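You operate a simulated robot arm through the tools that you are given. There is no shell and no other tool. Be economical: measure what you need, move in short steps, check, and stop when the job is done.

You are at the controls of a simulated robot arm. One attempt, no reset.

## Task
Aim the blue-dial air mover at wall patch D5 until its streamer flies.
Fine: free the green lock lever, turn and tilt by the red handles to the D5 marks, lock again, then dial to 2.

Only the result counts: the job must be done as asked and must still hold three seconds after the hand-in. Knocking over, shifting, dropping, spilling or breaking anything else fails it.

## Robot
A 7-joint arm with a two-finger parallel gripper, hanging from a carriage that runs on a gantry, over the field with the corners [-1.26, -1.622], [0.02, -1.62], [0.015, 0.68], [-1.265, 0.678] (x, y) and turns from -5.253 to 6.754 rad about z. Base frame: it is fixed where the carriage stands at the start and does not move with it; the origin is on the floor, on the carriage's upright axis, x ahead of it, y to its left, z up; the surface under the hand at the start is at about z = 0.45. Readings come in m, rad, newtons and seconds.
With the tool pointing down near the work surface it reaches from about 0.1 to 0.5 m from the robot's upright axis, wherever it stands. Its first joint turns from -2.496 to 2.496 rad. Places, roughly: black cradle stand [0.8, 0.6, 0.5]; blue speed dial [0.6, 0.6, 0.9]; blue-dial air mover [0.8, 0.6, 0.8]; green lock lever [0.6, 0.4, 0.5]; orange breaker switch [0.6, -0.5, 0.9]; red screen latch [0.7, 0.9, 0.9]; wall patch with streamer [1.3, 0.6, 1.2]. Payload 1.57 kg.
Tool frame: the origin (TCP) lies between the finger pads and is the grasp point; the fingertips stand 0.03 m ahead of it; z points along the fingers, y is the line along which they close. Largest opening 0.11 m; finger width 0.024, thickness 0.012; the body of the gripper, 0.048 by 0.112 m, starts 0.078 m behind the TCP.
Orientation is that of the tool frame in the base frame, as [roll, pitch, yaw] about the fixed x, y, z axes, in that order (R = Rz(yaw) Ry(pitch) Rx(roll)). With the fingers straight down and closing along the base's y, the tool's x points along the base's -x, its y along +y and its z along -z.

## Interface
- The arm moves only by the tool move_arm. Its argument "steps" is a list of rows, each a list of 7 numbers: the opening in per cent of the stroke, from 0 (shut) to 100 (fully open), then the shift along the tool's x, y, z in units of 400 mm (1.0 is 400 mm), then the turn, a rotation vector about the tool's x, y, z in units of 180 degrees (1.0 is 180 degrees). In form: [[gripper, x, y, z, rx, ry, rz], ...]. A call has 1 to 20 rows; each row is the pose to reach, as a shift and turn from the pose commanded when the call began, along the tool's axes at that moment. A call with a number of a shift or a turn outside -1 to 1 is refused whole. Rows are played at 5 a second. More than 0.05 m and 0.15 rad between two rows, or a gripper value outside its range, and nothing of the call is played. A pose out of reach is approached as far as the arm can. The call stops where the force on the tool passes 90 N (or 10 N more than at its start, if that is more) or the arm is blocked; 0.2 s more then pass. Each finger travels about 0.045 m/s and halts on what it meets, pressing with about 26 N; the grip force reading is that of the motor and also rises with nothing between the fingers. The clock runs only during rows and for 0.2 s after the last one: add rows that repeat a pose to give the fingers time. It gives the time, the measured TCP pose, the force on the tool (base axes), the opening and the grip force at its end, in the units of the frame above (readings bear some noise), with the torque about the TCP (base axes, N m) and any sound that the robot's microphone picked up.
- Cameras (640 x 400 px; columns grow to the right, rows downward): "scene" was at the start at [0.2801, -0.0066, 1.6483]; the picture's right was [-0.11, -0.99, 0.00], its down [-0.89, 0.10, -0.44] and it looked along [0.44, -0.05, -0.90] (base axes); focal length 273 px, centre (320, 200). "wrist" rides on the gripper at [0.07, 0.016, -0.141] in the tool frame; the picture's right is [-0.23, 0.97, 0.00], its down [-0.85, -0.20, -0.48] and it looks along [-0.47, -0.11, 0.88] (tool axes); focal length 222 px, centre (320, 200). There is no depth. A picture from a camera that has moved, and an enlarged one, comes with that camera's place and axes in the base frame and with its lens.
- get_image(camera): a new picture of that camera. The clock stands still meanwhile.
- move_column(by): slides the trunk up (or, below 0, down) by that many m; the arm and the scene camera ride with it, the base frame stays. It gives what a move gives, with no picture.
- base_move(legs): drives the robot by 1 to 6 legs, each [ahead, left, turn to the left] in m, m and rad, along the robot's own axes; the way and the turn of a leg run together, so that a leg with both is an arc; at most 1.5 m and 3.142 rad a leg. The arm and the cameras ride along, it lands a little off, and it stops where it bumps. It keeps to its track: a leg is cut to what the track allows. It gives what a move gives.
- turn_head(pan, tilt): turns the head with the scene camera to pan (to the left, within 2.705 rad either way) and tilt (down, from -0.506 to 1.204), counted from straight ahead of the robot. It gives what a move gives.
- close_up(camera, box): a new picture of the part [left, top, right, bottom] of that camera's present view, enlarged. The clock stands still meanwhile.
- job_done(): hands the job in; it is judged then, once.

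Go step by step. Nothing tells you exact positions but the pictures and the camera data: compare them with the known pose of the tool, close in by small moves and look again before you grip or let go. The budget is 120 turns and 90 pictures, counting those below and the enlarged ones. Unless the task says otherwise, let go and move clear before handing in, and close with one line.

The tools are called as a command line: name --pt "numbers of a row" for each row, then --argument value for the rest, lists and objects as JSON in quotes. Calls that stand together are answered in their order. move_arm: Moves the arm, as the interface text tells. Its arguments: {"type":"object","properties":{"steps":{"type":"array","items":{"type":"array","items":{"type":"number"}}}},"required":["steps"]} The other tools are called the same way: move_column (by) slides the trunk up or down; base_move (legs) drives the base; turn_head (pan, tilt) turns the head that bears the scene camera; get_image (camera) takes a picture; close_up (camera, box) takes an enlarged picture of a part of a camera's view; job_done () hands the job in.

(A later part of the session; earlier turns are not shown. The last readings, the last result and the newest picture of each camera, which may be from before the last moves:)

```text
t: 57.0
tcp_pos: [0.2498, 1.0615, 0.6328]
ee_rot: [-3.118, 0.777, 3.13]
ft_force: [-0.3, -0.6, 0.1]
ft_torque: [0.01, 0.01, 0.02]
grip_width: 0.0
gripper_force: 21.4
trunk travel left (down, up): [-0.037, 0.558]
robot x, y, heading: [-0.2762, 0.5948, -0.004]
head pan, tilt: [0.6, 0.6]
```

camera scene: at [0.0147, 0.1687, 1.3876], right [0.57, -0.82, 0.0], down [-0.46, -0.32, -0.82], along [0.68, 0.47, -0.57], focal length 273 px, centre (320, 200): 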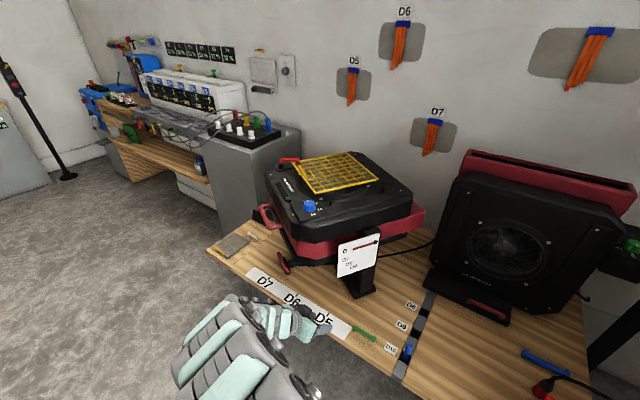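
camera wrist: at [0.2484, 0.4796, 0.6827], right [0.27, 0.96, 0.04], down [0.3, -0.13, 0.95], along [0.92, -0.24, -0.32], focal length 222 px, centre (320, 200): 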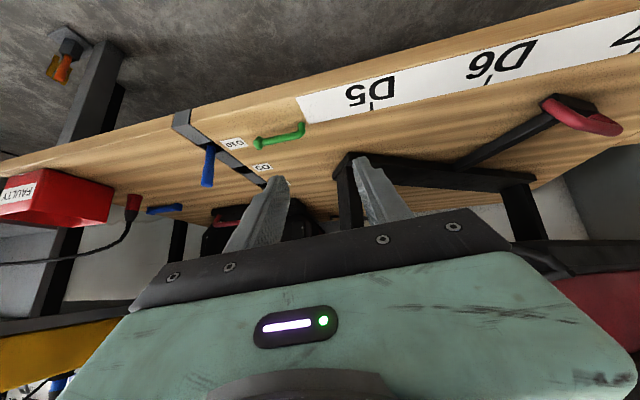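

The arm is stuck in an odd branch (it drifted to +y). Test small moves to recover to a normal posture.

move_arm --pt "0 0 0 0 -0.03 0 -0.03" --pt "0 0 0 0 -0.06 0 -0.06" --pt "0 0 0 0 -0.09 0 -0.09"

get_image --camera "scene"

```text
t: 57.8
tcp_pos: [0.2661, 1.1402, 0.6382]
ee_rot: [-3.124, 0.77, -2.754]
ft_force: [0.7, 0.4, 0.3]
ft_torque: [0.02, 0.01, 0.0]
grip_width: 0.0002
gripper_force: 21.7
out of reach, approached as far as the arm can: row 1, 2, 3
trunk travel left (down, up): [-0.037, 0.558]
robot x, y, heading: [-0.2776, 0.593, -0.005]
head pan, tilt: [0.6, 0.6]
```

```text
52 pictures are left
camera scene: at [0.0138, 0.6442, 1.3876], right [0.56, -0.83, 0.0], down [-0.47, -0.32, -0.83], along [0.68, 0.46, -0.56], focal length 273 px, centre (320, 200)
```

scene: 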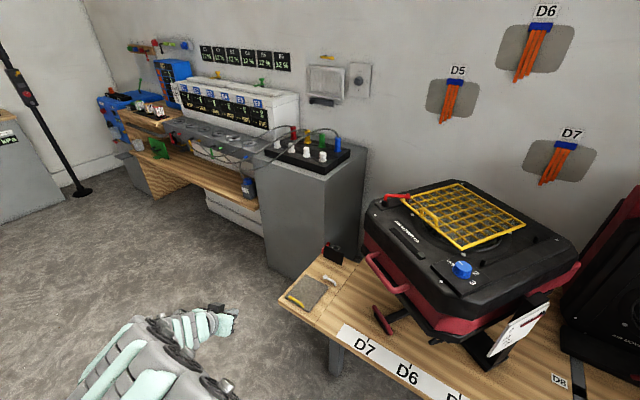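

Positive yaw is limited in this posture. Raise the hand and return toward the start-like posture (tool down) to escape.

move_arm --pt "0 -0.08 0 -0.08 0 0.02 0" --pt "0 -0.16 0 -0.16 0 0.04 0" --pt "0 -0.24 0 -0.24 0 0.06 0" --pt "0 -0.32 0 -0.32 0 0.08 0" --pt "0 -0.4 0 -0.4 0 0.1 0" --pt "0 -0.44 0 -0.44 0 0.14 0" --pt "0 -0.44 0 -0.44 0 0.18 0" --pt "0 -0.44 0 -0.44 0 0.22 0" --pt "0 -0.44 0 -0.44 0 0.25 0"

```text
t: 59.8
tcp_pos: [0.2719, 1.1141, 0.8905]
ee_rot: [-3.129, -0.018, -2.77]
ft_force: [-0.1, -0.4, -0.2]
ft_torque: [0.02, 0.04, 0.02]
grip_width: 0.0002
gripper_force: 21.6
out of reach, approached as far as the arm can: row 1, 2, 3, 4, 9
trunk travel left (down, up): [-0.037, 0.558]
robot x, y, heading: [-0.2773, 0.5914, -0.001]
head pan, tilt: [0.6, 0.6]
```

move_arm --pt "0 -0.033 -0.098 0 0 0 0.02" --pt "0 -0.066 -0.196 0 0 0 0.04" --pt "0 -0.1 -0.294 0 0 0 0.06" --pt "0 -0.133 -0.39 0 0 0 0.08" --pt "0 -0.166 -0.49 0 0 0 0.1" --pt "0 -0.2 -0.587 0 0 0 0.118"

get_image --camera "scene"

```text
t: 61.2
tcp_pos: [0.4313, 0.9251, 0.893]
ee_rot: [-3.127, -0.009, -3.141]
ft_force: [0.5, -0.8, -0.1]
ft_torque: [-0.01, 0.02, 0.03]
grip_width: 0.0
gripper_force: 21.3
trunk travel left (down, up): [-0.037, 0.558]
robot x, y, heading: [-0.2795, 0.5921, -0.008]
head pan, tilt: [0.6, 0.6]
```

```text
51 pictures are left
camera scene: at [0.0139, 0.6438, 1.3876], right [0.56, -0.83, 0.0], down [-0.47, -0.32, -0.83], along [0.68, 0.46, -0.56], focal length 273 px, centre (320, 200)
```

scene: 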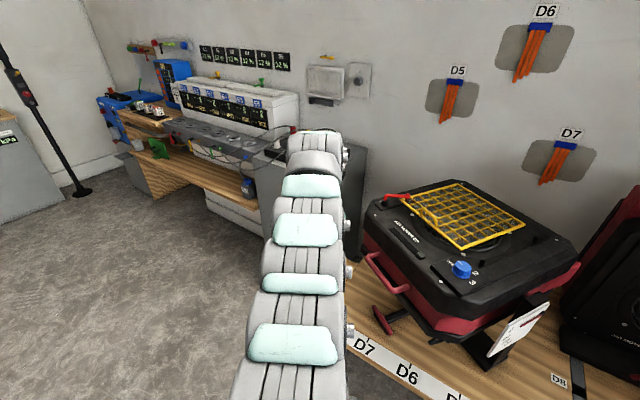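

Arm is back in a normal posture. Now pitch to 45° and lower it in front of the bench, left of the T-handle.

move_arm --pt "0 0.023 -0.035 0.0916 0 -0.031 0" --pt "0 0.046 -0.07 0.183 0 -0.0625 0" --pt "0 0.069 -0.104 0.2747 0 -0.094 0" --pt "0 0.0925 -0.139 0.366 0 -0.125 0" --pt "0 0.1156 -0.173 0.458 0 -0.156 0" --pt "0 0.139 -0.208 0.549 0 -0.1875 0" --pt "0 0.162 -0.243 0.641 0 -0.219 0" --pt "0 0.185 -0.2775 0.7325 0 -0.25 0"

get_image --camera "wrist"

```text
t: 63.0
tcp_pos: [0.4459, 0.8857, 0.6199]
ee_rot: [-3.114, 0.691, -3.125]
ft_force: [-0.4, -1.5, 0.8]
ft_torque: [0.01, -0.02, 0.0]
grip_width: 0.0001
gripper_force: 21.2
out of reach, approached as far as the arm can: row 3, 4, 5, 6, 7, 8
trunk travel left (down, up): [-0.037, 0.558]
robot x, y, heading: [-0.2754, 0.5953, -0.005]
head pan, tilt: [0.6, 0.6]
```

```text
50 pictures are left
camera wrist: at [0.3014, 0.9027, 0.685], right [0.18, 0.98, 0.12], down [0.35, -0.18, 0.92], along [0.92, -0.12, -0.38], focal length 222 px, centre (320, 200)
```

wrist: 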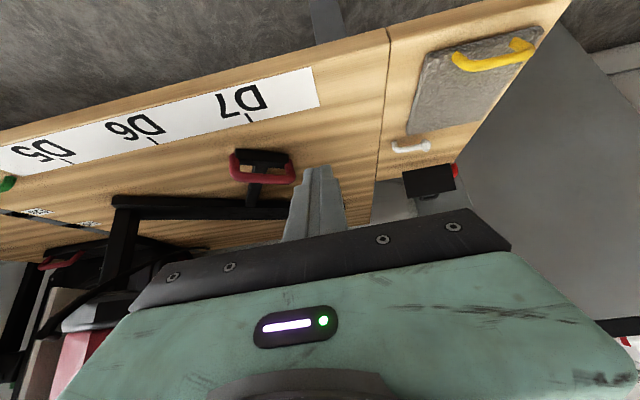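

Again limited. I'll retrace to the high tool-down pose and repeat the sequence that worked earlier (pitch first, then lower).

move_arm --pt "0 -0.081 0.035 -0.048 0 0.031 0" --pt "0 -0.162 0.07 -0.097 0 0.0625 0" --pt "0 -0.243 0.104 -0.145 0 0.094 0" --pt "0 -0.3245 0.139 -0.1935 0 0.125 0" --pt "0 -0.4056 0.173 -0.242 0 0.156 0" --pt "0 -0.487 0.208 -0.29 0 0.1875 0" --pt "0 -0.568 0.243 -0.339 0 0.219 0" --pt "0 -0.649 0.2775 -0.387 0 0.25 0"

move_arm --pt "0 0 0 0 0 -0.042 0" --pt "0 0 0 0 0 -0.084 0" --pt "0 0 0 0 0 -0.126 0" --pt "0 0 0 0 0 -0.168 0" --pt "0 0 0 0 0 -0.21 0" --pt "0 0 0 0 0 -0.25 0"

```text
t: 64.8
tcp_pos: [0.4618, 0.9272, 0.8382]
ee_rot: [-3.139, 0.078, 3.14]
ft_force: [-0.1, 0.0, -0.3]
ft_torque: [-0.02, 0.0, 0.01]
grip_width: 0.0
gripper_force: 21.4
out of reach, approached as far as the arm can: row 1, 2, 5, 6, 7, 8
trunk travel left (down, up): [-0.037, 0.558]
robot x, y, heading: [-0.2782, 0.5968, -0.003]
head pan, tilt: [0.6, 0.6]
```

```text
t: 66.2
tcp_pos: [0.5189, 0.9729, 0.8236]
ee_rot: [-3.133, 0.864, -3.14]
ft_force: [0.1, -0.1, 0.5]
ft_torque: [0.0, 0.0, 0.01]
grip_width: 0.0
gripper_force: 21.1
out of reach, approached as far as the arm can: row 3, 4, 5, 6
trunk travel left (down, up): [-0.037, 0.558]
robot x, y, heading: [-0.2761, 0.594, -0.003]
head pan, tilt: [0.6, 0.6]
```

Elbow posture has drifted near a limit. Back the carriage off and try working the arm on the other side of its axis to shift the posture.

base_move --legs '[[-0.3, -0.1, 0]]'

move_arm --pt "0 -0.04 -0.08 -0.04 0 0.03 0" --pt "0 -0.08 -0.16 -0.08 0 0.06 0" --pt "0 -0.12 -0.24 -0.12 0 0.1 0" --pt "0 -0.16 -0.32 -0.16 0 0.14 0" --pt "0 -0.2 -0.42 -0.2 0 0.18 0" --pt "0 -0.22 -0.52 -0.22 0 0.22 0" --pt "0 -0.22 -0.62 -0.22 0 0.25 0" --pt "0 -0.22 -0.72 -0.22 0 0.275 0" --pt "0 -0.22 -0.82 -0.22 0 0.275 0" --pt "0 -0.22 -0.92 -0.22 0 0.275 0"

turn_head --pan 0.0 --tilt 1.0

get_image --camera "scene"

```text
t: 68.3
tcp_pos: [0.213, 0.8778, 0.8244]
ee_rot: [-3.134, 0.866, -3.135]
ft_force: [0.0, -0.1, 0.1]
ft_torque: [0.03, -0.02, 0.01]
grip_width: 0.0001
gripper_force: 21.4
trunk travel left (down, up): [-0.037, 0.558]
robot x, y, heading: [-0.5775, 0.4948, 0.005]
head pan, tilt: [0.6, 0.6]
```

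```text
t: 70.5
tcp_pos: [0.2031, 0.5052, 0.9491]
ee_rot: [-3.136, 0.002, -3.14]
ft_force: [-0.3, -0.4, 0.5]
ft_torque: [-0.01, -0.01, -0.01]
grip_width: 0.0002
gripper_force: 21.2
out of reach, approached as far as the arm can: row 1, 8, 9, 10
trunk travel left (down, up): [-0.037, 0.558]
robot x, y, heading: [-0.5827, 0.4916, 0.001]
head pan, tilt: [0.6, 0.6]
```

```text
t: 71.5
tcp_pos: [0.2028, 0.5093, 0.9492]
ee_rot: [-3.137, 0.0, -3.139]
ft_force: [0.4, -0.1, 0.7]
ft_torque: [0.0, -0.01, 0.03]
grip_width: 0.0002
gripper_force: 20.8
trunk travel left (down, up): [-0.037, 0.558]
robot x, y, heading: [-0.5806, 0.495, 0.007]
head pan, tilt: [0.0, 1.0]
```

```text
49 pictures are left
camera scene: at [-0.294, 0.4968, 1.3557], right [0.0, -1.0, 0.0], down [-0.84, 0.0, -0.54], along [0.54, 0.0, -0.84], focal length 273 px, centre (320, 200)
```

scene: 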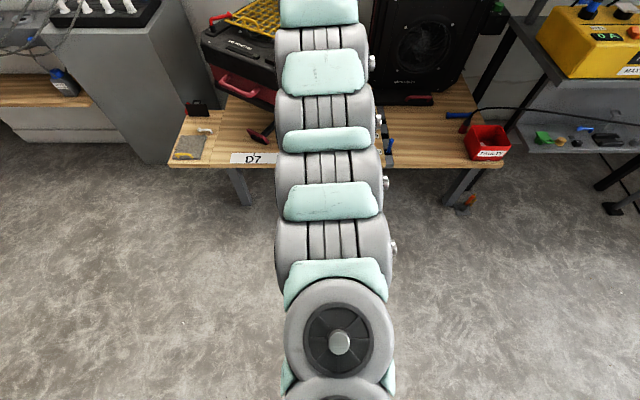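

The arm is now straight ahead of its axis, which is its symmetric posture. I'll work with the TCP directly ahead from now on and use carriage for placement. Pitch and lower again.

move_arm --pt "0 0.0375 0 0.0875 0 -0.025 0" --pt "0 0.075 0 0.175 0 -0.05 0" --pt "0 0.1125 0 0.2625 0 -0.075 0" --pt "0 0.15 0 0.35 0 -0.1 0" --pt "0 0.1875 0 0.4375 0 -0.125 0" --pt "0 0.225 0 0.525 0 -0.15 0" --pt "0 0.2625 0 0.6125 0 -0.175 0" --pt "0 0.3 0 0.7 0 -0.2 0" --pt "0 0.3375 0 0.7875 0 -0.225 0" --pt "0 0.375 0 0.875 0 -0.25 0"

```text
t: 73.8
tcp_pos: [0.0465, 0.505, 0.5935]
ee_rot: [-3.137, 0.787, -3.135]
ft_force: [-1.1, 0.7, -0.6]
ft_torque: [0.0, 0.02, 0.0]
grip_width: 0.0004
gripper_force: 21.6
out of reach, approached as far as the arm can: row 3, 4
trunk travel left (down, up): [-0.037, 0.558]
robot x, y, heading: [-0.5855, 0.4949, 0.008]
head pan, tilt: [0.0, 1.0]
```

move_arm --pt "0 0.05 0 0.05 0 0 0" --pt "0 0.1 0 0.1 0 0 0" --pt "0 0.165 0 0.165 0 0 0"

turn_head --pan 0.2 --tilt 0.7

```text
t: 74.5
tcp_pos: [0.0497, 0.5029, 0.5036]
ee_rot: [-3.136, 0.784, -3.137]
ft_force: [-0.1, 0.9, -0.6]
ft_torque: [-0.04, -0.01, 0.02]
grip_width: 0.0
gripper_force: 21.3
trunk travel left (down, up): [-0.037, 0.558]
robot x, y, heading: [-0.5835, 0.4941, 0.008]
head pan, tilt: [0.0, 1.0]
```

```text
t: 75.3
tcp_pos: [0.0509, 0.5018, 0.5033]
ee_rot: [-3.136, 0.787, -3.134]
ft_force: [-0.1, 1.2, 0.1]
ft_torque: [0.01, 0.01, 0.03]
grip_width: 0.0001
gripper_force: 20.9
trunk travel left (down, up): [-0.037, 0.558]
robot x, y, heading: [-0.5821, 0.4946, 0.006]
head pan, tilt: [0.201, 0.7]
```

Reach is fine now. Drive to a waypoint in front of the handle with the carriage turned 0.3 rad left, then look.

base_move --legs '[[0.3, 0.06, 0], [0, 0, 0.294]]'

get_image --camera "wrist"

get_image --camera "scene"

```text
t: 78.4
tcp_pos: [0.3277, 0.7526, 0.5023]
ee_rot: [-3.136, 0.787, -2.834]
ft_force: [-0.5, 0.1, -0.4]
ft_torque: [0.0, 0.02, 0.02]
grip_width: 0.0002
gripper_force: 21.3
trunk travel left (down, up): [-0.037, 0.558]
robot x, y, heading: [-0.2721, 0.5579, 0.305]
head pan, tilt: [0.201, 0.7]
```

```text
48 pictures are left
camera wrist: at [0.1803, 0.7234, 0.5533], right [-0.14, 0.98, 0.16], down [0.31, -0.11, 0.94], along [0.94, 0.18, -0.29], focal length 222 px, centre (320, 200)
```

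wrist: 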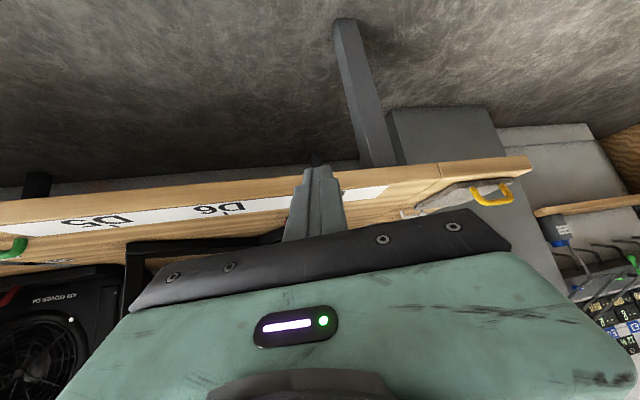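

```text
47 pictures are left
camera scene: at [0.0087, 0.6659, 1.379], right [0.48, -0.88, 0.0], down [-0.56, -0.31, -0.76], along [0.67, 0.37, -0.64], focal length 273 px, centre (320, 200)
```

scene: 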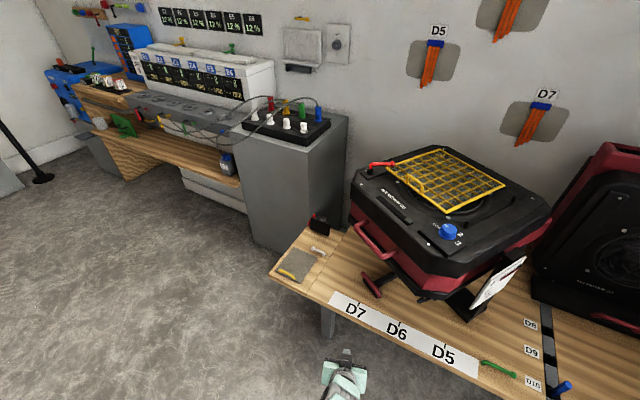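

base_move --legs '[[0.22, 0.0, 0]]'

close_up --camera "scene" --box '[240, 220, 440, 380]'

get_image --camera "wrist"

```text
t: 80.1
tcp_pos: [0.5432, 0.8177, 0.503]
ee_rot: [-3.135, 0.787, -2.836]
ft_force: [0.7, -0.2, -0.3]
ft_torque: [0.04, 0.01, -0.01]
grip_width: 0.0
gripper_force: 21.1
trunk travel left (down, up): [-0.037, 0.558]
robot x, y, heading: [-0.0609, 0.6294, 0.307]
head pan, tilt: [0.201, 0.7]
```

```text
2.50 times, centred on (340, 300) of scene
camera zoom: at [0.2225, 0.7319, 1.3792], right [0.48, -0.88, 0.0], down [-0.56, -0.31, -0.77], along [0.67, 0.37, -0.64], focal length 682 px, centre (270, -50)
```

zoom: 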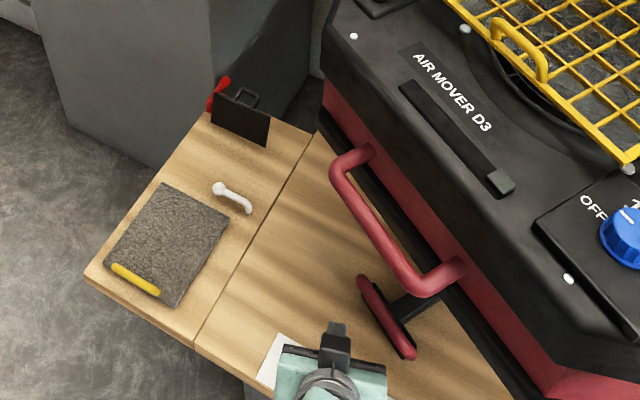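

```text
45 pictures are left
camera wrist: at [0.3948, 0.7892, 0.5536], right [-0.14, 0.98, 0.16], down [0.31, -0.11, 0.94], along [0.94, 0.18, -0.29], focal length 222 px, centre (320, 200)
```

wrist: 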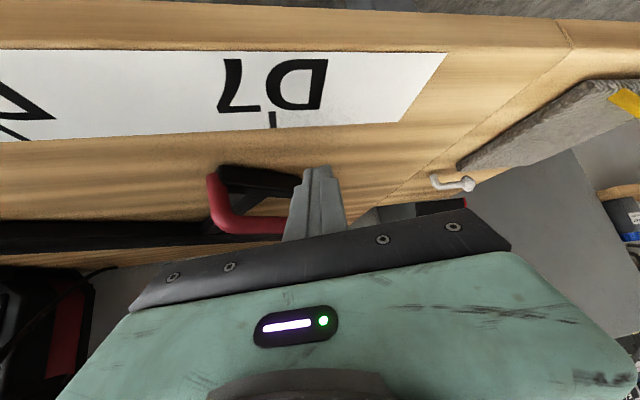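

The collision evidently swung the freed mover a bit: bar now runs about (0.574,0.739)–(0.623,0.818), tiller near 30°. Slip the closed fingers past its left end.

move_arm --pt "0 0 0.0375 0 0 0 0"

base_move --legs '[[0.07, 0.0, 0]]'

move_arm --pt "0 -0.041 0 0.083 0 0 0"

get_image --camera "wrist"

close_up --camera "scene" --box '[240, 220, 440, 380]'

```text
t: 80.5
tcp_pos: [0.5369, 0.8329, 0.5008]
ee_rot: [-3.136, 0.786, -2.837]
ft_force: [0.2, -0.4, -0.3]
ft_torque: [-0.01, 0.02, -0.02]
grip_width: 0.0
gripper_force: 21.0
trunk travel left (down, up): [-0.037, 0.558]
robot x, y, heading: [-0.0602, 0.6262, 0.301]
head pan, tilt: [0.201, 0.7]
```

```text
t: 81.5
tcp_pos: [0.6031, 0.8527, 0.5024]
ee_rot: [-3.135, 0.789, -2.836]
ft_force: [0.4, 1.2, 1.0]
ft_torque: [-0.01, 0.05, 0.01]
grip_width: 0.0
gripper_force: 21.6
trunk travel left (down, up): [-0.037, 0.558]
robot x, y, heading: [0.0084, 0.6473, 0.294]
head pan, tilt: [0.201, 0.7]
```

```text
t: 81.9
tcp_pos: [0.6403, 0.8608, 0.489]
ee_rot: [-3.132, 0.788, -2.835]
ft_force: [0.4, 0.4, 0.7]
ft_torque: [0.0, 0.03, -0.05]
grip_width: 0.0001
gripper_force: 21.4
trunk travel left (down, up): [-0.037, 0.558]
robot x, y, heading: [0.007, 0.6441, 0.301]
head pan, tilt: [0.201, 0.7]
```

```text
44 pictures are left
camera wrist: at [0.4918, 0.8324, 0.5393], right [-0.14, 0.98, 0.16], down [0.31, -0.11, 0.94], along [0.94, 0.18, -0.29], focal length 222 px, centre (320, 200)
```

wrist: 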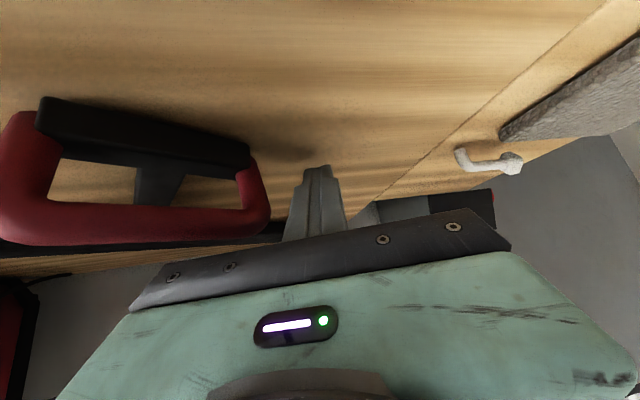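

```text
2.50 times, centred on (340, 300) of scene
camera zoom: at [0.2891, 0.7521, 1.3795], right [0.48, -0.88, 0.0], down [-0.56, -0.31, -0.77], along [0.67, 0.37, -0.64], focal length 682 px, centre (270, -50)
```

zoom: 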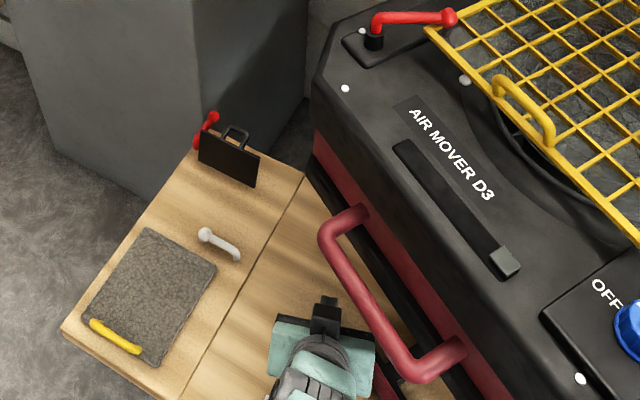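

Finger is just outside the bar's left end. Push along the arc to about θ≈0 (pointing at D6), then check.

move_arm --pt "0 0.0272 -0.056 -0.0272 0 0 0" --pt "0 0.0668 -0.092 -0.0668 0 0 0" --pt "0 0.1064 -0.128 -0.1064 0 0 0" --pt "0 0.1377 -0.1695 -0.1377 0 0 0" --pt "0 0.1691 -0.2105 -0.1691 0 0 0" --pt "0 0.1948 -0.259 -0.1948 0 0 0" --pt "0 0.2213 -0.308 -0.2213 0 0 0"

get_image --camera "wrist"

get_image --camera "scene"

```text
t: 83.5
tcp_pos: [0.5561, 0.7066, 0.4909]
ee_rot: [-3.133, 0.786, -2.837]
ft_force: [0.2, -0.3, -0.4]
ft_torque: [0.03, 0.01, 0.02]
grip_width: 0.0
gripper_force: 21.9
trunk travel left (down, up): [-0.037, 0.558]
robot x, y, heading: [0.005, 0.6479, 0.301]
head pan, tilt: [0.201, 0.7]
```

```text
42 pictures are left
camera wrist: at [0.4066, 0.6779, 0.5409], right [-0.13, 0.98, 0.15], down [0.31, -0.11, 0.94], along [0.94, 0.18, -0.29], focal length 222 px, centre (320, 200)
```

wrist: 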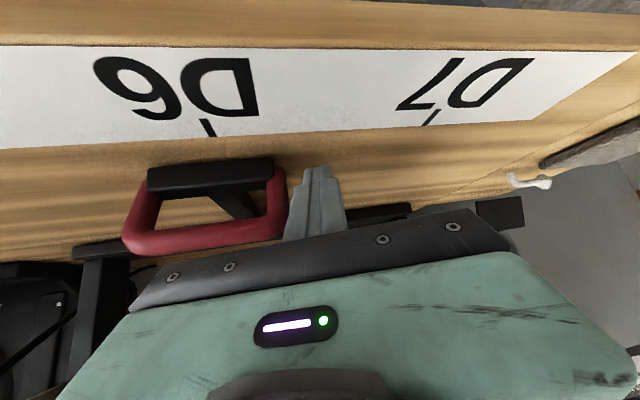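

```text
41 pictures are left
camera scene: at [0.2875, 0.751, 1.3789], right [0.48, -0.88, 0.0], down [-0.56, -0.31, -0.76], along [0.67, 0.37, -0.64], focal length 273 px, centre (320, 200)
```

scene: 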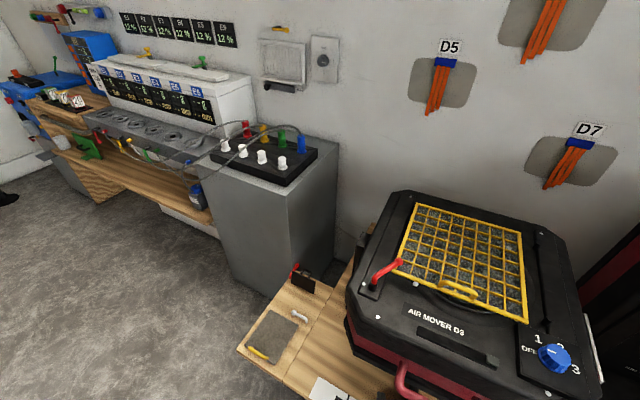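

Pushing smoothly, tiller near D6. Continue to about -22°.

move_arm --pt "0 0.0191 -0.0555 -0.0191 0 0 0" --pt "0 0.0376 -0.111 -0.0376 0 0 0" --pt "0 0.0513 -0.168 -0.0513 0 0 0" --pt "0 0.0615 -0.227 -0.0615 0 0 0"

get_image --camera "wrist"

```text
t: 84.5
tcp_pos: [0.5462, 0.6091, 0.491]
ee_rot: [-3.133, 0.786, -2.838]
ft_force: [-0.1, -1.1, 0.1]
ft_torque: [0.03, -0.02, 0.04]
grip_width: 0.0
gripper_force: 21.7
trunk travel left (down, up): [-0.037, 0.558]
robot x, y, heading: [0.0034, 0.6448, 0.302]
head pan, tilt: [0.201, 0.7]
```

```text
40 pictures are left
camera wrist: at [0.398, 0.5795, 0.5407], right [-0.13, 0.98, 0.16], down [0.31, -0.11, 0.94], along [0.94, 0.18, -0.29], focal length 222 px, centre (320, 200)
```

wrist: 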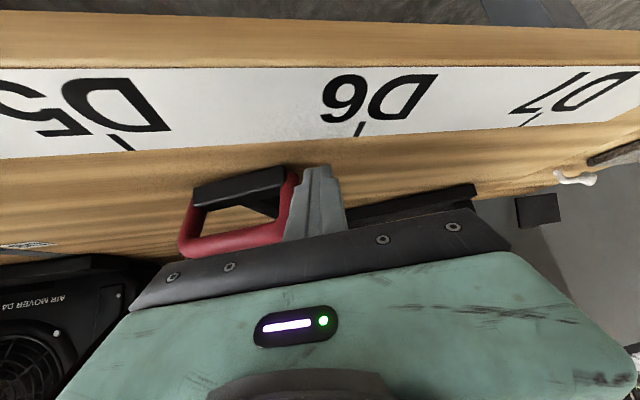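

Tiller ≈ -19…-20°; D5 needs about -25…-26°. Push 5° more.

move_arm --pt "0 0.004 -0.03 -0.004 0 0 0" --pt "0 0.008 -0.061 -0.008 0 0 0"

get_image --camera "wrist"

```text
t: 85.1
tcp_pos: [0.5521, 0.5843, 0.492]
ee_rot: [-3.133, 0.79, -2.835]
ft_force: [0.4, 0.6, -0.2]
ft_torque: [-0.01, -0.05, -0.01]
grip_width: 0.0
gripper_force: 21.3
trunk travel left (down, up): [-0.037, 0.558]
robot x, y, heading: [0.0043, 0.6479, 0.304]
head pan, tilt: [0.201, 0.7]
```

```text
39 pictures are left
camera wrist: at [0.4035, 0.5561, 0.5433], right [-0.14, 0.98, 0.16], down [0.31, -0.11, 0.95], along [0.94, 0.18, -0.29], focal length 222 px, centre (320, 200)
```

wrist: 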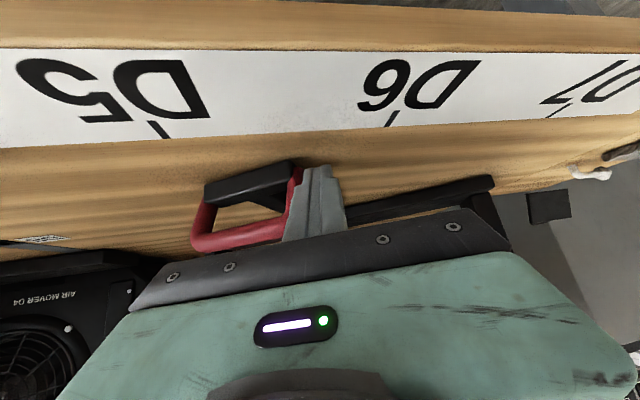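

Back the hand off to judge the pointer alignment from a better vantage.

move_arm --pt "0 0 0.06 0 0 0 0" --pt "0 0.022 0.06 -0.11 0 0 0" --pt "0 0.044 0.06 -0.22 0 0 0" --pt "0 0.066 0.06 -0.33 0 0 0" --pt "0 0.088 0.0 -0.442 0 0 0"

close_up --camera "wrist" --box '[160, 0, 480, 200]'

```text
refused: row 5 steps farther than a row can; nothing moved
```

```text
2.00 times, centred on (320, 100) of wrist
camera zoom: at [0.4035, 0.5561, 0.5433], right [-0.14, 0.98, 0.16], down [0.31, -0.11, 0.95], along [0.94, 0.18, -0.29], focal length 444 px, centre (320, 400)
```

zoom: 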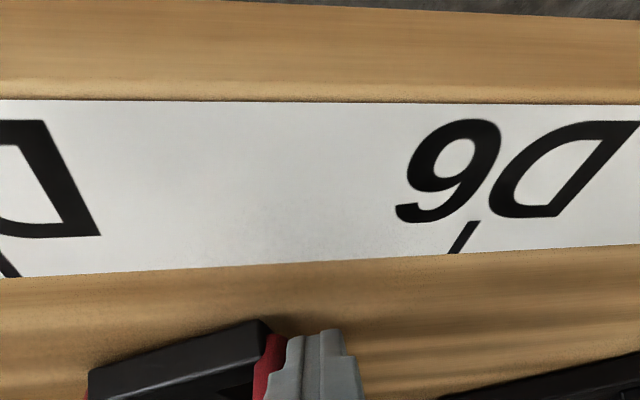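

move_arm --pt "0 0 0.06 0 0 0 0" --pt "0 0.022 0.06 -0.11 0 0 0" --pt "0 0.044 0.06 -0.22 0 0 0" --pt "0 0.066 0.04 -0.33 0 0 0" --pt "0 0.088 0.02 -0.442 0 0 0" --pt "0 0.048 -0.02 -0.482 0 0 0"

get_image --camera "wrist"

```text
t: 86.5
tcp_pos: [0.4133, 0.5259, 0.6021]
ee_rot: [-3.137, 0.788, -2.835]
ft_force: [0.6, -0.1, -0.1]
ft_torque: [0.0, 0.02, 0.03]
grip_width: 0.0001
gripper_force: 21.0
out of reach, approached as far as the arm can: row 5, 6
trunk travel left (down, up): [-0.037, 0.558]
robot x, y, heading: [0.0046, 0.6466, 0.305]
head pan, tilt: [0.201, 0.7]
```

```text
37 pictures are left
camera wrist: at [0.2651, 0.4962, 0.6522], right [-0.14, 0.98, 0.16], down [0.31, -0.11, 0.94], along [0.94, 0.18, -0.29], focal length 222 px, centre (320, 200)
```

wrist: 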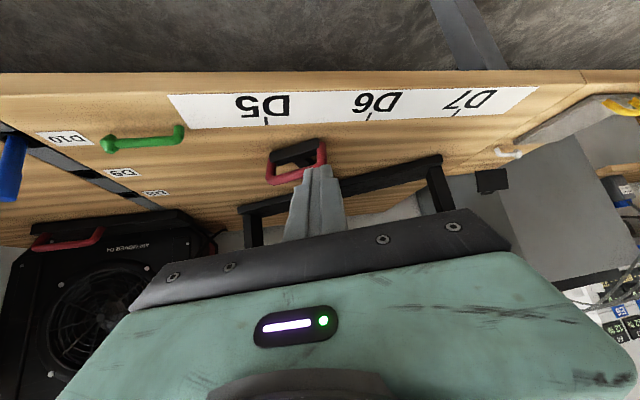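

close_up --camera "wrist" --box '[160, 80, 460, 240]'

turn_head --pan -0.3 --tilt 0.9

get_image --camera "scene"

```text
2.13 times, centred on (310, 160) of wrist
camera zoom: at [0.2651, 0.4962, 0.6522], right [-0.14, 0.98, 0.16], down [0.31, -0.11, 0.94], along [0.94, 0.18, -0.29], focal length 474 px, centre (341, 285)
```

zoom: 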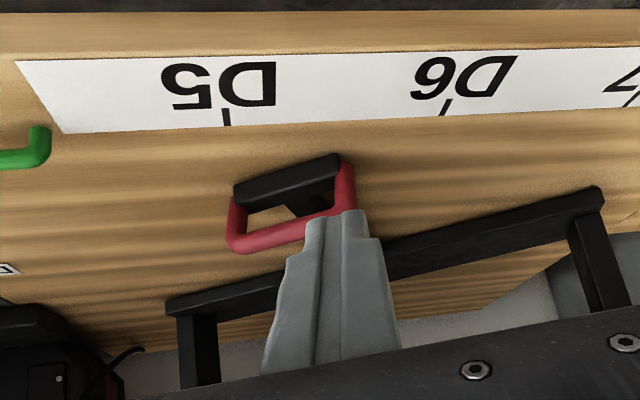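

```text
t: 87.5
tcp_pos: [0.4116, 0.5273, 0.6012]
ee_rot: [-3.138, 0.789, -2.836]
ft_force: [-0.3, -0.1, -0.2]
ft_torque: [0.02, 0.0, 0.03]
grip_width: 0.0001
gripper_force: 21.4
trunk travel left (down, up): [-0.037, 0.558]
robot x, y, heading: [0.0045, 0.6404, 0.301]
head pan, tilt: [-0.3, 0.901]
```

```text
35 pictures are left
camera scene: at [0.2886, 0.7113, 1.3629], right [0.0, -1.0, 0.0], down [-0.78, 0.0, -0.62], along [0.62, 0.0, -0.78], focal length 273 px, centre (320, 200)
```

scene: 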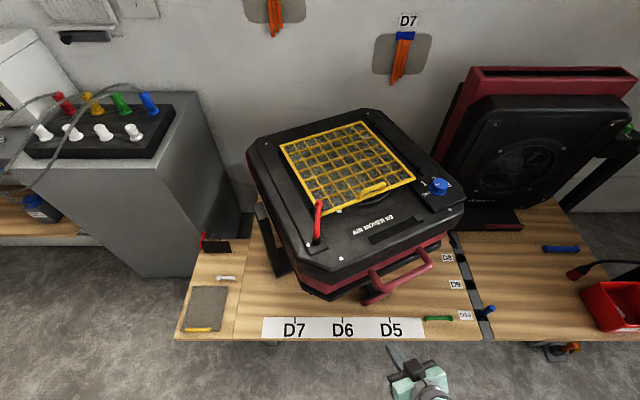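

close_up --camera "scene" --box '[340, 260, 440, 350]'

```text
4.44 times, centred on (390, 305) of scene
camera zoom: at [0.2886, 0.7113, 1.3629], right [0.0, -1.0, 0.0], down [-0.78, 0.0, -0.62], along [0.62, 0.0, -0.78], focal length 1212 px, centre (9, -267)
```

zoom: 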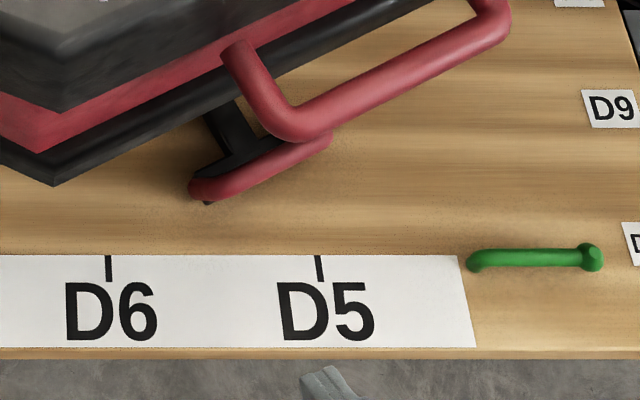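

Estimates average about -24°, while D5's tick needs ≈ -26°. I'll go back and nudge 2–2.5° more.

move_arm --pt "0 0 0.08 0.05 0 0 0" --pt "0 -0.01 0.08 0.16 0 0 0" --pt "0 -0.018 0.08 0.27 0 0 0" --pt "0 -0.026 0.08 0.372 0 0 0"

```text
t: 88.5
tcp_pos: [0.5135, 0.5919, 0.5062]
ee_rot: [-3.135, 0.787, -2.837]
ft_force: [-0.7, -0.8, 0.3]
ft_torque: [0.01, 0.0, 0.01]
grip_width: 0.0
gripper_force: 21.4
out of reach, approached as far as the arm can: row 1
trunk travel left (down, up): [-0.037, 0.558]
robot x, y, heading: [-0.0006, 0.6458, 0.301]
head pan, tilt: [-0.3, 0.901]
```

move_arm --pt "0 -0.036 0.02 0.086 0 0 0" --pt "0 -0.038 -0.02 0.088 0 0 0" --pt "0 -0.039 -0.05 0.0886 0 0 0" --pt "0 -0.039 -0.0755 0.0886 0 0 0"

move_arm --pt "0 0 0.05 0 0 0 0" --pt "0 0.01 0.05 -0.07 0 0 0" --pt "0 0.03 0.05 -0.18 0 0 0" --pt "0 0.04 0.05 -0.29 0 0 0"

close_up --camera "scene" --box '[340, 260, 440, 350]'

close_up --camera "wrist" --box '[160, 80, 460, 240]'

```text
t: 89.5
tcp_pos: [0.556, 0.5713, 0.4919]
ee_rot: [-3.135, 0.787, -2.838]
ft_force: [-1.2, 0.2, 0.4]
ft_torque: [0.0, 0.07, 0.03]
grip_width: 0.0
gripper_force: 21.4
trunk travel left (down, up): [-0.037, 0.558]
robot x, y, heading: [0.0036, 0.6481, 0.305]
head pan, tilt: [-0.3, 0.901]
```

```text
t: 90.5
tcp_pos: [0.4562, 0.5636, 0.5607]
ee_rot: [-3.137, 0.787, -2.838]
ft_force: [-0.2, 0.3, -0.1]
ft_torque: [-0.02, -0.01, -0.01]
grip_width: 0.0
gripper_force: 21.8
trunk travel left (down, up): [-0.037, 0.558]
robot x, y, heading: [0.0071, 0.6455, 0.301]
head pan, tilt: [-0.3, 0.901]
```

```text
4.44 times, centred on (390, 305) of scene
camera zoom: at [0.2884, 0.7115, 1.3628], right [0.0, -1.0, 0.0], down [-0.78, 0.0, -0.62], along [0.62, 0.0, -0.78], focal length 1212 px, centre (9, -267)
```

zoom: 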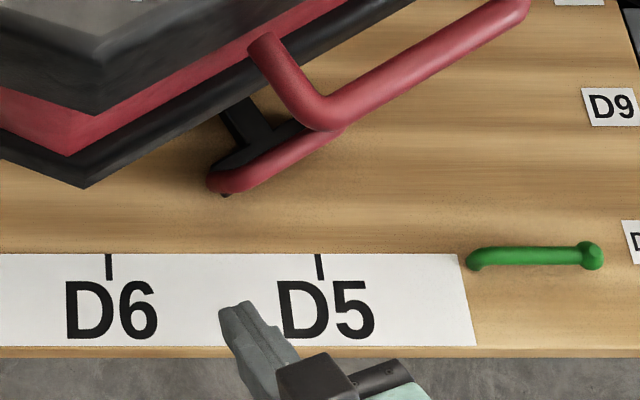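

```text
2.13 times, centred on (310, 160) of wrist
camera zoom: at [0.3084, 0.5349, 0.6101], right [-0.14, 0.98, 0.16], down [0.31, -0.11, 0.94], along [0.94, 0.18, -0.29], focal length 474 px, centre (341, 285)
```

zoom: 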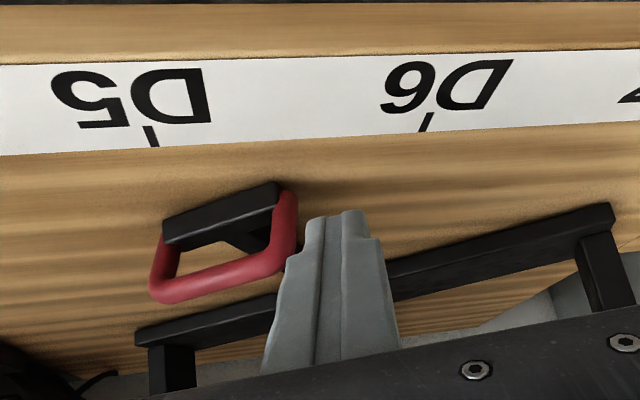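

Pan now lines up with the D5 tick within about a degree (bar mid (0.587,0.518) → tick → pivot collinear). Next tilt: back off, reposition the carriage square to the mover's front (heading ≈0.45), and raise the hand to the U-handle.

base_move --legs '[[-0.3, 0, 0], [0, -0.39, 0], [0, 0, 0.15]]'

move_arm --pt "0 -0.084 0.059 -0.0255 0 0 0" --pt "0 -0.169 0.118 -0.051 0 0 0" --pt "0 -0.253 0.177 -0.077 0 0 0" --pt "0 -0.338 0.2355 -0.102 0 -0.015 0" --pt "0 -0.422 0.294 -0.128 0 -0.03 0" --pt "0 -0.507 0.353 -0.153 0 -0.045 0" --pt "0 -0.591 0.412 -0.179 0 -0.06 0" --pt "0 -0.676 0.471 -0.204 0 -0.07 0" --pt "0 -0.76 0.53 -0.23 0 -0.083 0"

turn_head --pan 0.1 --tilt 0.7

get_image --camera "scene"

```text
t: 95.2
tcp_pos: [0.2924, 0.1669, 0.5593]
ee_rot: [-3.136, 0.787, -2.683]
ft_force: [0.2, 0.1, -0.1]
ft_torque: [-0.01, 0.02, -0.01]
grip_width: 0.0
gripper_force: 20.7
trunk travel left (down, up): [-0.037, 0.558]
robot x, y, heading: [-0.1649, 0.1772, 0.454]
head pan, tilt: [-0.3, 0.901]
```

```text
t: 97.2
tcp_pos: [0.4737, 0.4413, 0.8198]
ee_rot: [3.094, 0.965, -2.707]
ft_force: [0.9, 1.6, 0.9]
ft_torque: [-0.13, 0.16, -0.07]
grip_width: 0.0
gripper_force: 21.2
out of reach, approached as far as the arm can: row 1, 2, 3, 4, 5, 6, 7, 8, 9
trunk travel left (down, up): [-0.037, 0.558]
robot x, y, heading: [-0.1668, 0.1814, 0.457]
head pan, tilt: [-0.3, 0.901]
```

```text
t: 98.1
tcp_pos: [0.4681, 0.4305, 0.813]
ee_rot: [3.098, 0.956, -2.707]
ft_force: [0.4, 0.3, -0.4]
ft_torque: [0.03, -0.01, 0.0]
grip_width: 0.0001
gripper_force: 21.9
trunk travel left (down, up): [-0.037, 0.558]
robot x, y, heading: [-0.1641, 0.1793, 0.459]
head pan, tilt: [0.099, 0.7]
```

```text
31 pictures are left
camera scene: at [0.1012, 0.3198, 1.3789], right [0.53, -0.85, 0.0], down [-0.55, -0.34, -0.76], along [0.65, 0.4, -0.64], focal length 273 px, centre (320, 200)
```

scene: 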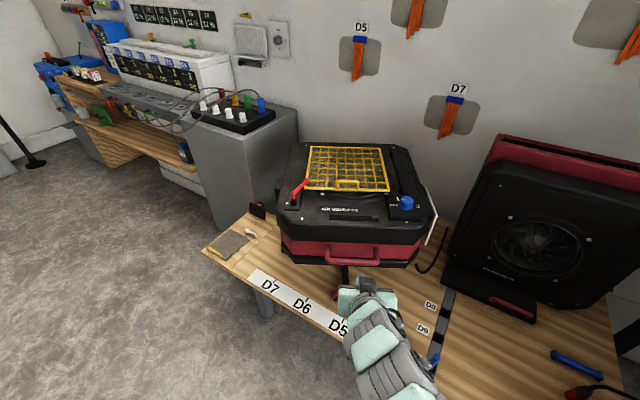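

close_up --camera "scene" --box '[260, 200, 440, 330]'

get_image --camera "wrist"

```text
3.08 times, centred on (350, 265) of scene
camera zoom: at [0.1012, 0.3198, 1.3789], right [0.53, -0.85, 0.0], down [-0.55, -0.34, -0.76], along [0.65, 0.4, -0.64], focal length 839 px, centre (228, 0)
```

zoom: 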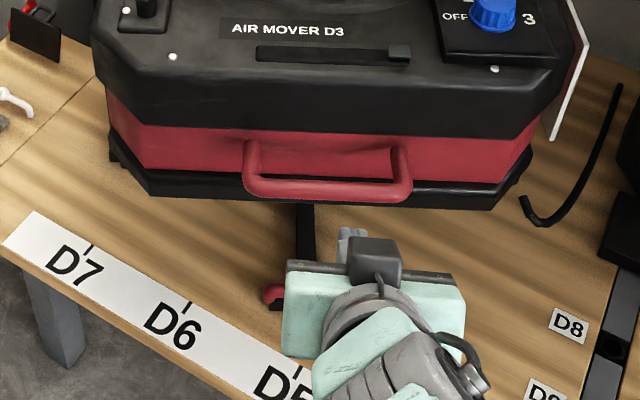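

```text
29 pictures are left
camera wrist: at [0.3216, 0.3738, 0.8386], right [-0.32, 0.92, 0.21], down [0.19, -0.15, 0.97], along [0.93, 0.35, -0.13], focal length 222 px, centre (320, 200)
```

wrist: 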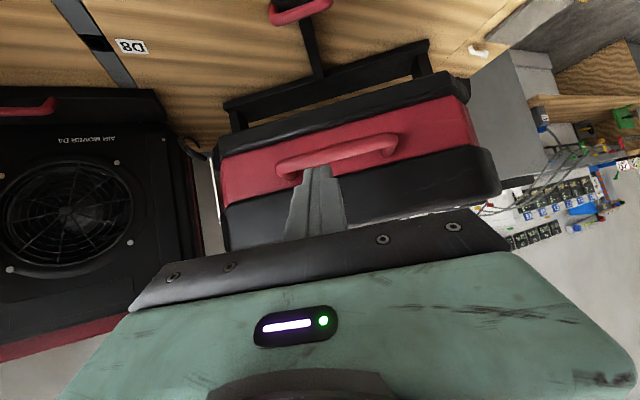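

Handle bar mid is about (0.558,0.495,0.75), near axis height (~0.743). Hover the closed fingers just above it.

move_arm --pt "0 -0.048 0.018 0.08 0 0 0" --pt "0 -0.096 0.036 0.16 0 0 0" --pt "0 -0.143 0.054 0.2396 0 0 0"

get_image --camera "wrist"

close_up --camera "scene" --box '[260, 180, 460, 300]'

```text
t: 98.9
tcp_pos: [0.5606, 0.4959, 0.8032]
ee_rot: [3.1, 0.956, -2.703]
ft_force: [-0.1, -0.3, -0.4]
ft_torque: [-0.01, 0.01, 0.05]
grip_width: 0.0001
gripper_force: 20.7
trunk travel left (down, up): [-0.037, 0.558]
robot x, y, heading: [-0.1652, 0.1796, 0.454]
head pan, tilt: [0.099, 0.7]
```

```text
28 pictures are left
camera wrist: at [0.4149, 0.4386, 0.8271], right [-0.32, 0.92, 0.21], down [0.19, -0.15, 0.97], along [0.93, 0.35, -0.13], focal length 222 px, centre (320, 200)
```

wrist: 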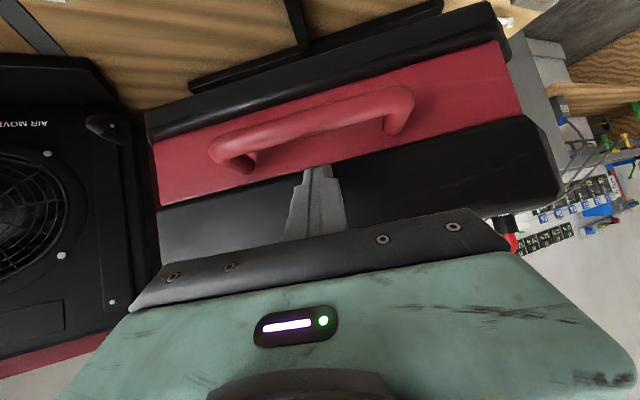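

```text
3.20 times, centred on (360, 240) of scene
camera zoom: at [0.1016, 0.3206, 1.3792], right [0.53, -0.85, 0.0], down [-0.55, -0.34, -0.77], along [0.65, 0.4, -0.64], focal length 873 px, centre (192, 72)
```

zoom: 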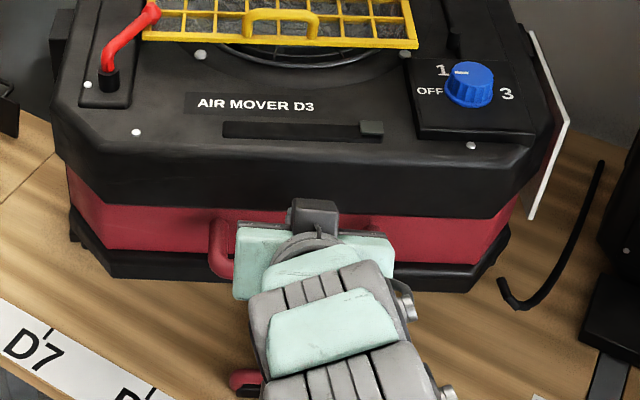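

Finger is above the bar. Press down in small rows to about 10° of tilt.

move_arm --pt "0 0.054 0 0.053 0 0 0" --pt "0 0.085 0 0.077 0 0 0" --pt "0 0.113 0 0.1 0 0 0" --pt "0 0.137 0 0.121 0 0 0" --pt "0 0.16 0 0.1425 0 0 0"

get_image --camera "wrist"

close_up --camera "scene" --box '[260, 140, 460, 300]'

```text
t: 100.1
tcp_pos: [0.5706, 0.495, 0.7121]
ee_rot: [3.099, 0.954, -2.705]
ft_force: [-0.9, 0.1, -0.4]
ft_torque: [-0.03, -0.02, 0.01]
grip_width: 0.0
gripper_force: 21.7
trunk travel left (down, up): [-0.037, 0.558]
robot x, y, heading: [-0.1683, 0.1748, 0.454]
head pan, tilt: [0.099, 0.7]
```

```text
26 pictures are left
camera wrist: at [0.4239, 0.4381, 0.7371], right [-0.32, 0.92, 0.21], down [0.19, -0.15, 0.97], along [0.93, 0.35, -0.13], focal length 222 px, centre (320, 200)
```

wrist: 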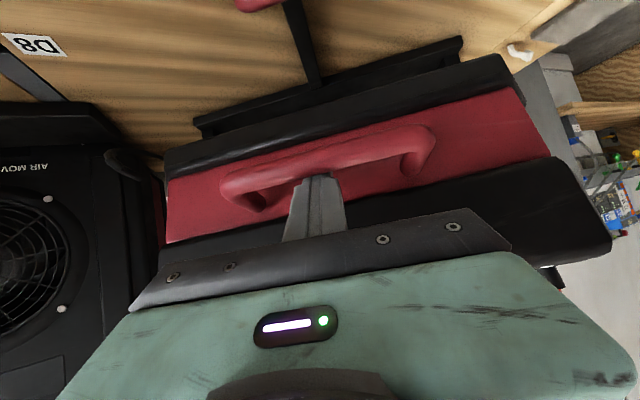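

```text
2.50 times, centred on (360, 220) of scene
camera zoom: at [0.101, 0.3198, 1.3789], right [0.53, -0.85, 0.0], down [-0.55, -0.34, -0.76], along [0.65, 0.4, -0.64], focal length 682 px, centre (220, 150)
```

zoom: 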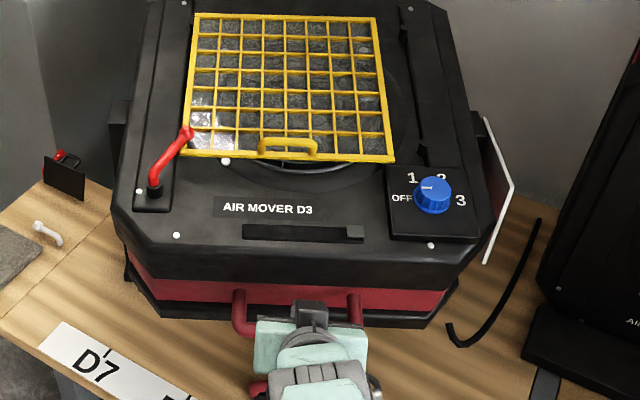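

Tilting smoothly with the screen held. Continue to about 21–22°.

move_arm --pt "0 0.0185 0 0.0175 0 0 0" --pt "0 0.037 0 0.035 0 0 0" --pt "0 0.054 0 0.054 0 0 0" --pt "0 0.07 0 0.074 0 0 0" --pt "0 0.096 0 0.107 0 0 0"

get_image --camera "scene"

```text
t: 101.3
tcp_pos: [0.5831, 0.5041, 0.6568]
ee_rot: [3.098, 0.959, -2.705]
ft_force: [1.6, 1.8, 2.9]
ft_torque: [-0.16, 0.3, -0.02]
grip_width: 0.0001
gripper_force: 21.4
trunk travel left (down, up): [-0.037, 0.558]
robot x, y, heading: [-0.1672, 0.1756, 0.455]
head pan, tilt: [0.099, 0.7]
```

```text
24 pictures are left
camera scene: at [0.1018, 0.3203, 1.3792], right [0.53, -0.85, 0.0], down [-0.55, -0.34, -0.77], along [0.65, 0.4, -0.64], focal length 273 px, centre (320, 200)
```

scene: 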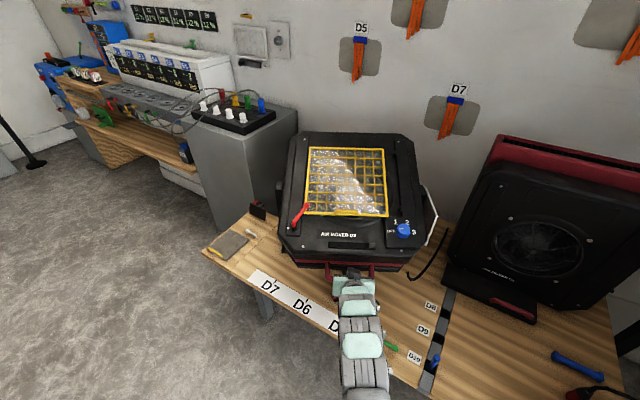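

Tilt is roughly 20° by geometry. To read the card (facing away to the right) I'll lift off, retract, and view it from the right side.

move_arm --pt "0 -0.05 0 -0.03 0 0 0" --pt "0 -0.09 0 -0.12 0 0 0" --pt "0 -0.09 0 -0.24 0 0 0" --pt "0 -0.06 0 -0.35 0 0 0" --pt "0 -0.03 0 -0.46 0 0 0"

base_move --legs '[[-0.15, 0, 0], [0, 0, -1.35]]'

```text
t: 102.5
tcp_pos: [0.4664, 0.4336, 0.7793]
ee_rot: [3.121, 0.987, -2.683]
ft_force: [-0.2, 0.2, -0.3]
ft_torque: [0.06, 0.02, 0.1]
grip_width: 0.0
gripper_force: 20.9
out of reach, approached as far as the arm can: row 5
trunk travel left (down, up): [-0.037, 0.558]
robot x, y, heading: [-0.1649, 0.1805, 0.454]
head pan, tilt: [0.099, 0.7]
```

```text
t: 107.3
tcp_pos: [0.0767, -0.457, 0.7787]
ee_rot: [3.119, 0.987, 2.224]
ft_force: [0.5, -0.1, -0.8]
ft_torque: [0.0, -0.01, -0.01]
grip_width: 0.0002
gripper_force: 21.7
trunk travel left (down, up): [-0.037, 0.558]
robot x, y, heading: [-0.2992, 0.1152, -0.916]
head pan, tilt: [0.099, 0.7]
```

base_move --legs '[[0.64, -0.176, 0]]'

turn_head --pan 1.86 --tilt 0.46

get_image --camera "scene"

```text
t: 110.9
tcp_pos: [0.3051, -1.0752, 0.7791]
ee_rot: [3.12, 0.989, 2.208]
ft_force: [0.2, 0.5, 0.7]
ft_torque: [-0.02, -0.01, -0.03]
grip_width: 0.0001
gripper_force: 21.3
trunk travel left (down, up): [-0.037, 0.558]
robot x, y, heading: [-0.0627, -0.4986, -0.933]
head pan, tilt: [0.099, 0.7]
```

```text
t: 112.7
tcp_pos: [0.3042, -1.0756, 0.7797]
ee_rot: [3.12, 0.986, 2.208]
ft_force: [0.8, 0.8, 0.0]
ft_torque: [0.03, 0.01, 0.01]
grip_width: 0.0001
gripper_force: 20.9
trunk travel left (down, up): [-0.037, 0.558]
robot x, y, heading: [-0.0611, -0.4975, -0.935]
head pan, tilt: [1.861, 0.461]
```

```text
23 pictures are left
camera scene: at [0.121, -0.603, 1.4002], right [0.8, -0.6, 0.0], down [-0.27, -0.36, -0.9], along [0.54, 0.72, -0.44], focal length 273 px, centre (320, 200)
```

scene: 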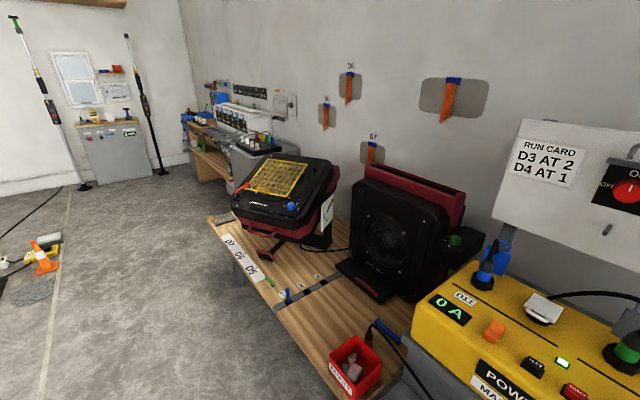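

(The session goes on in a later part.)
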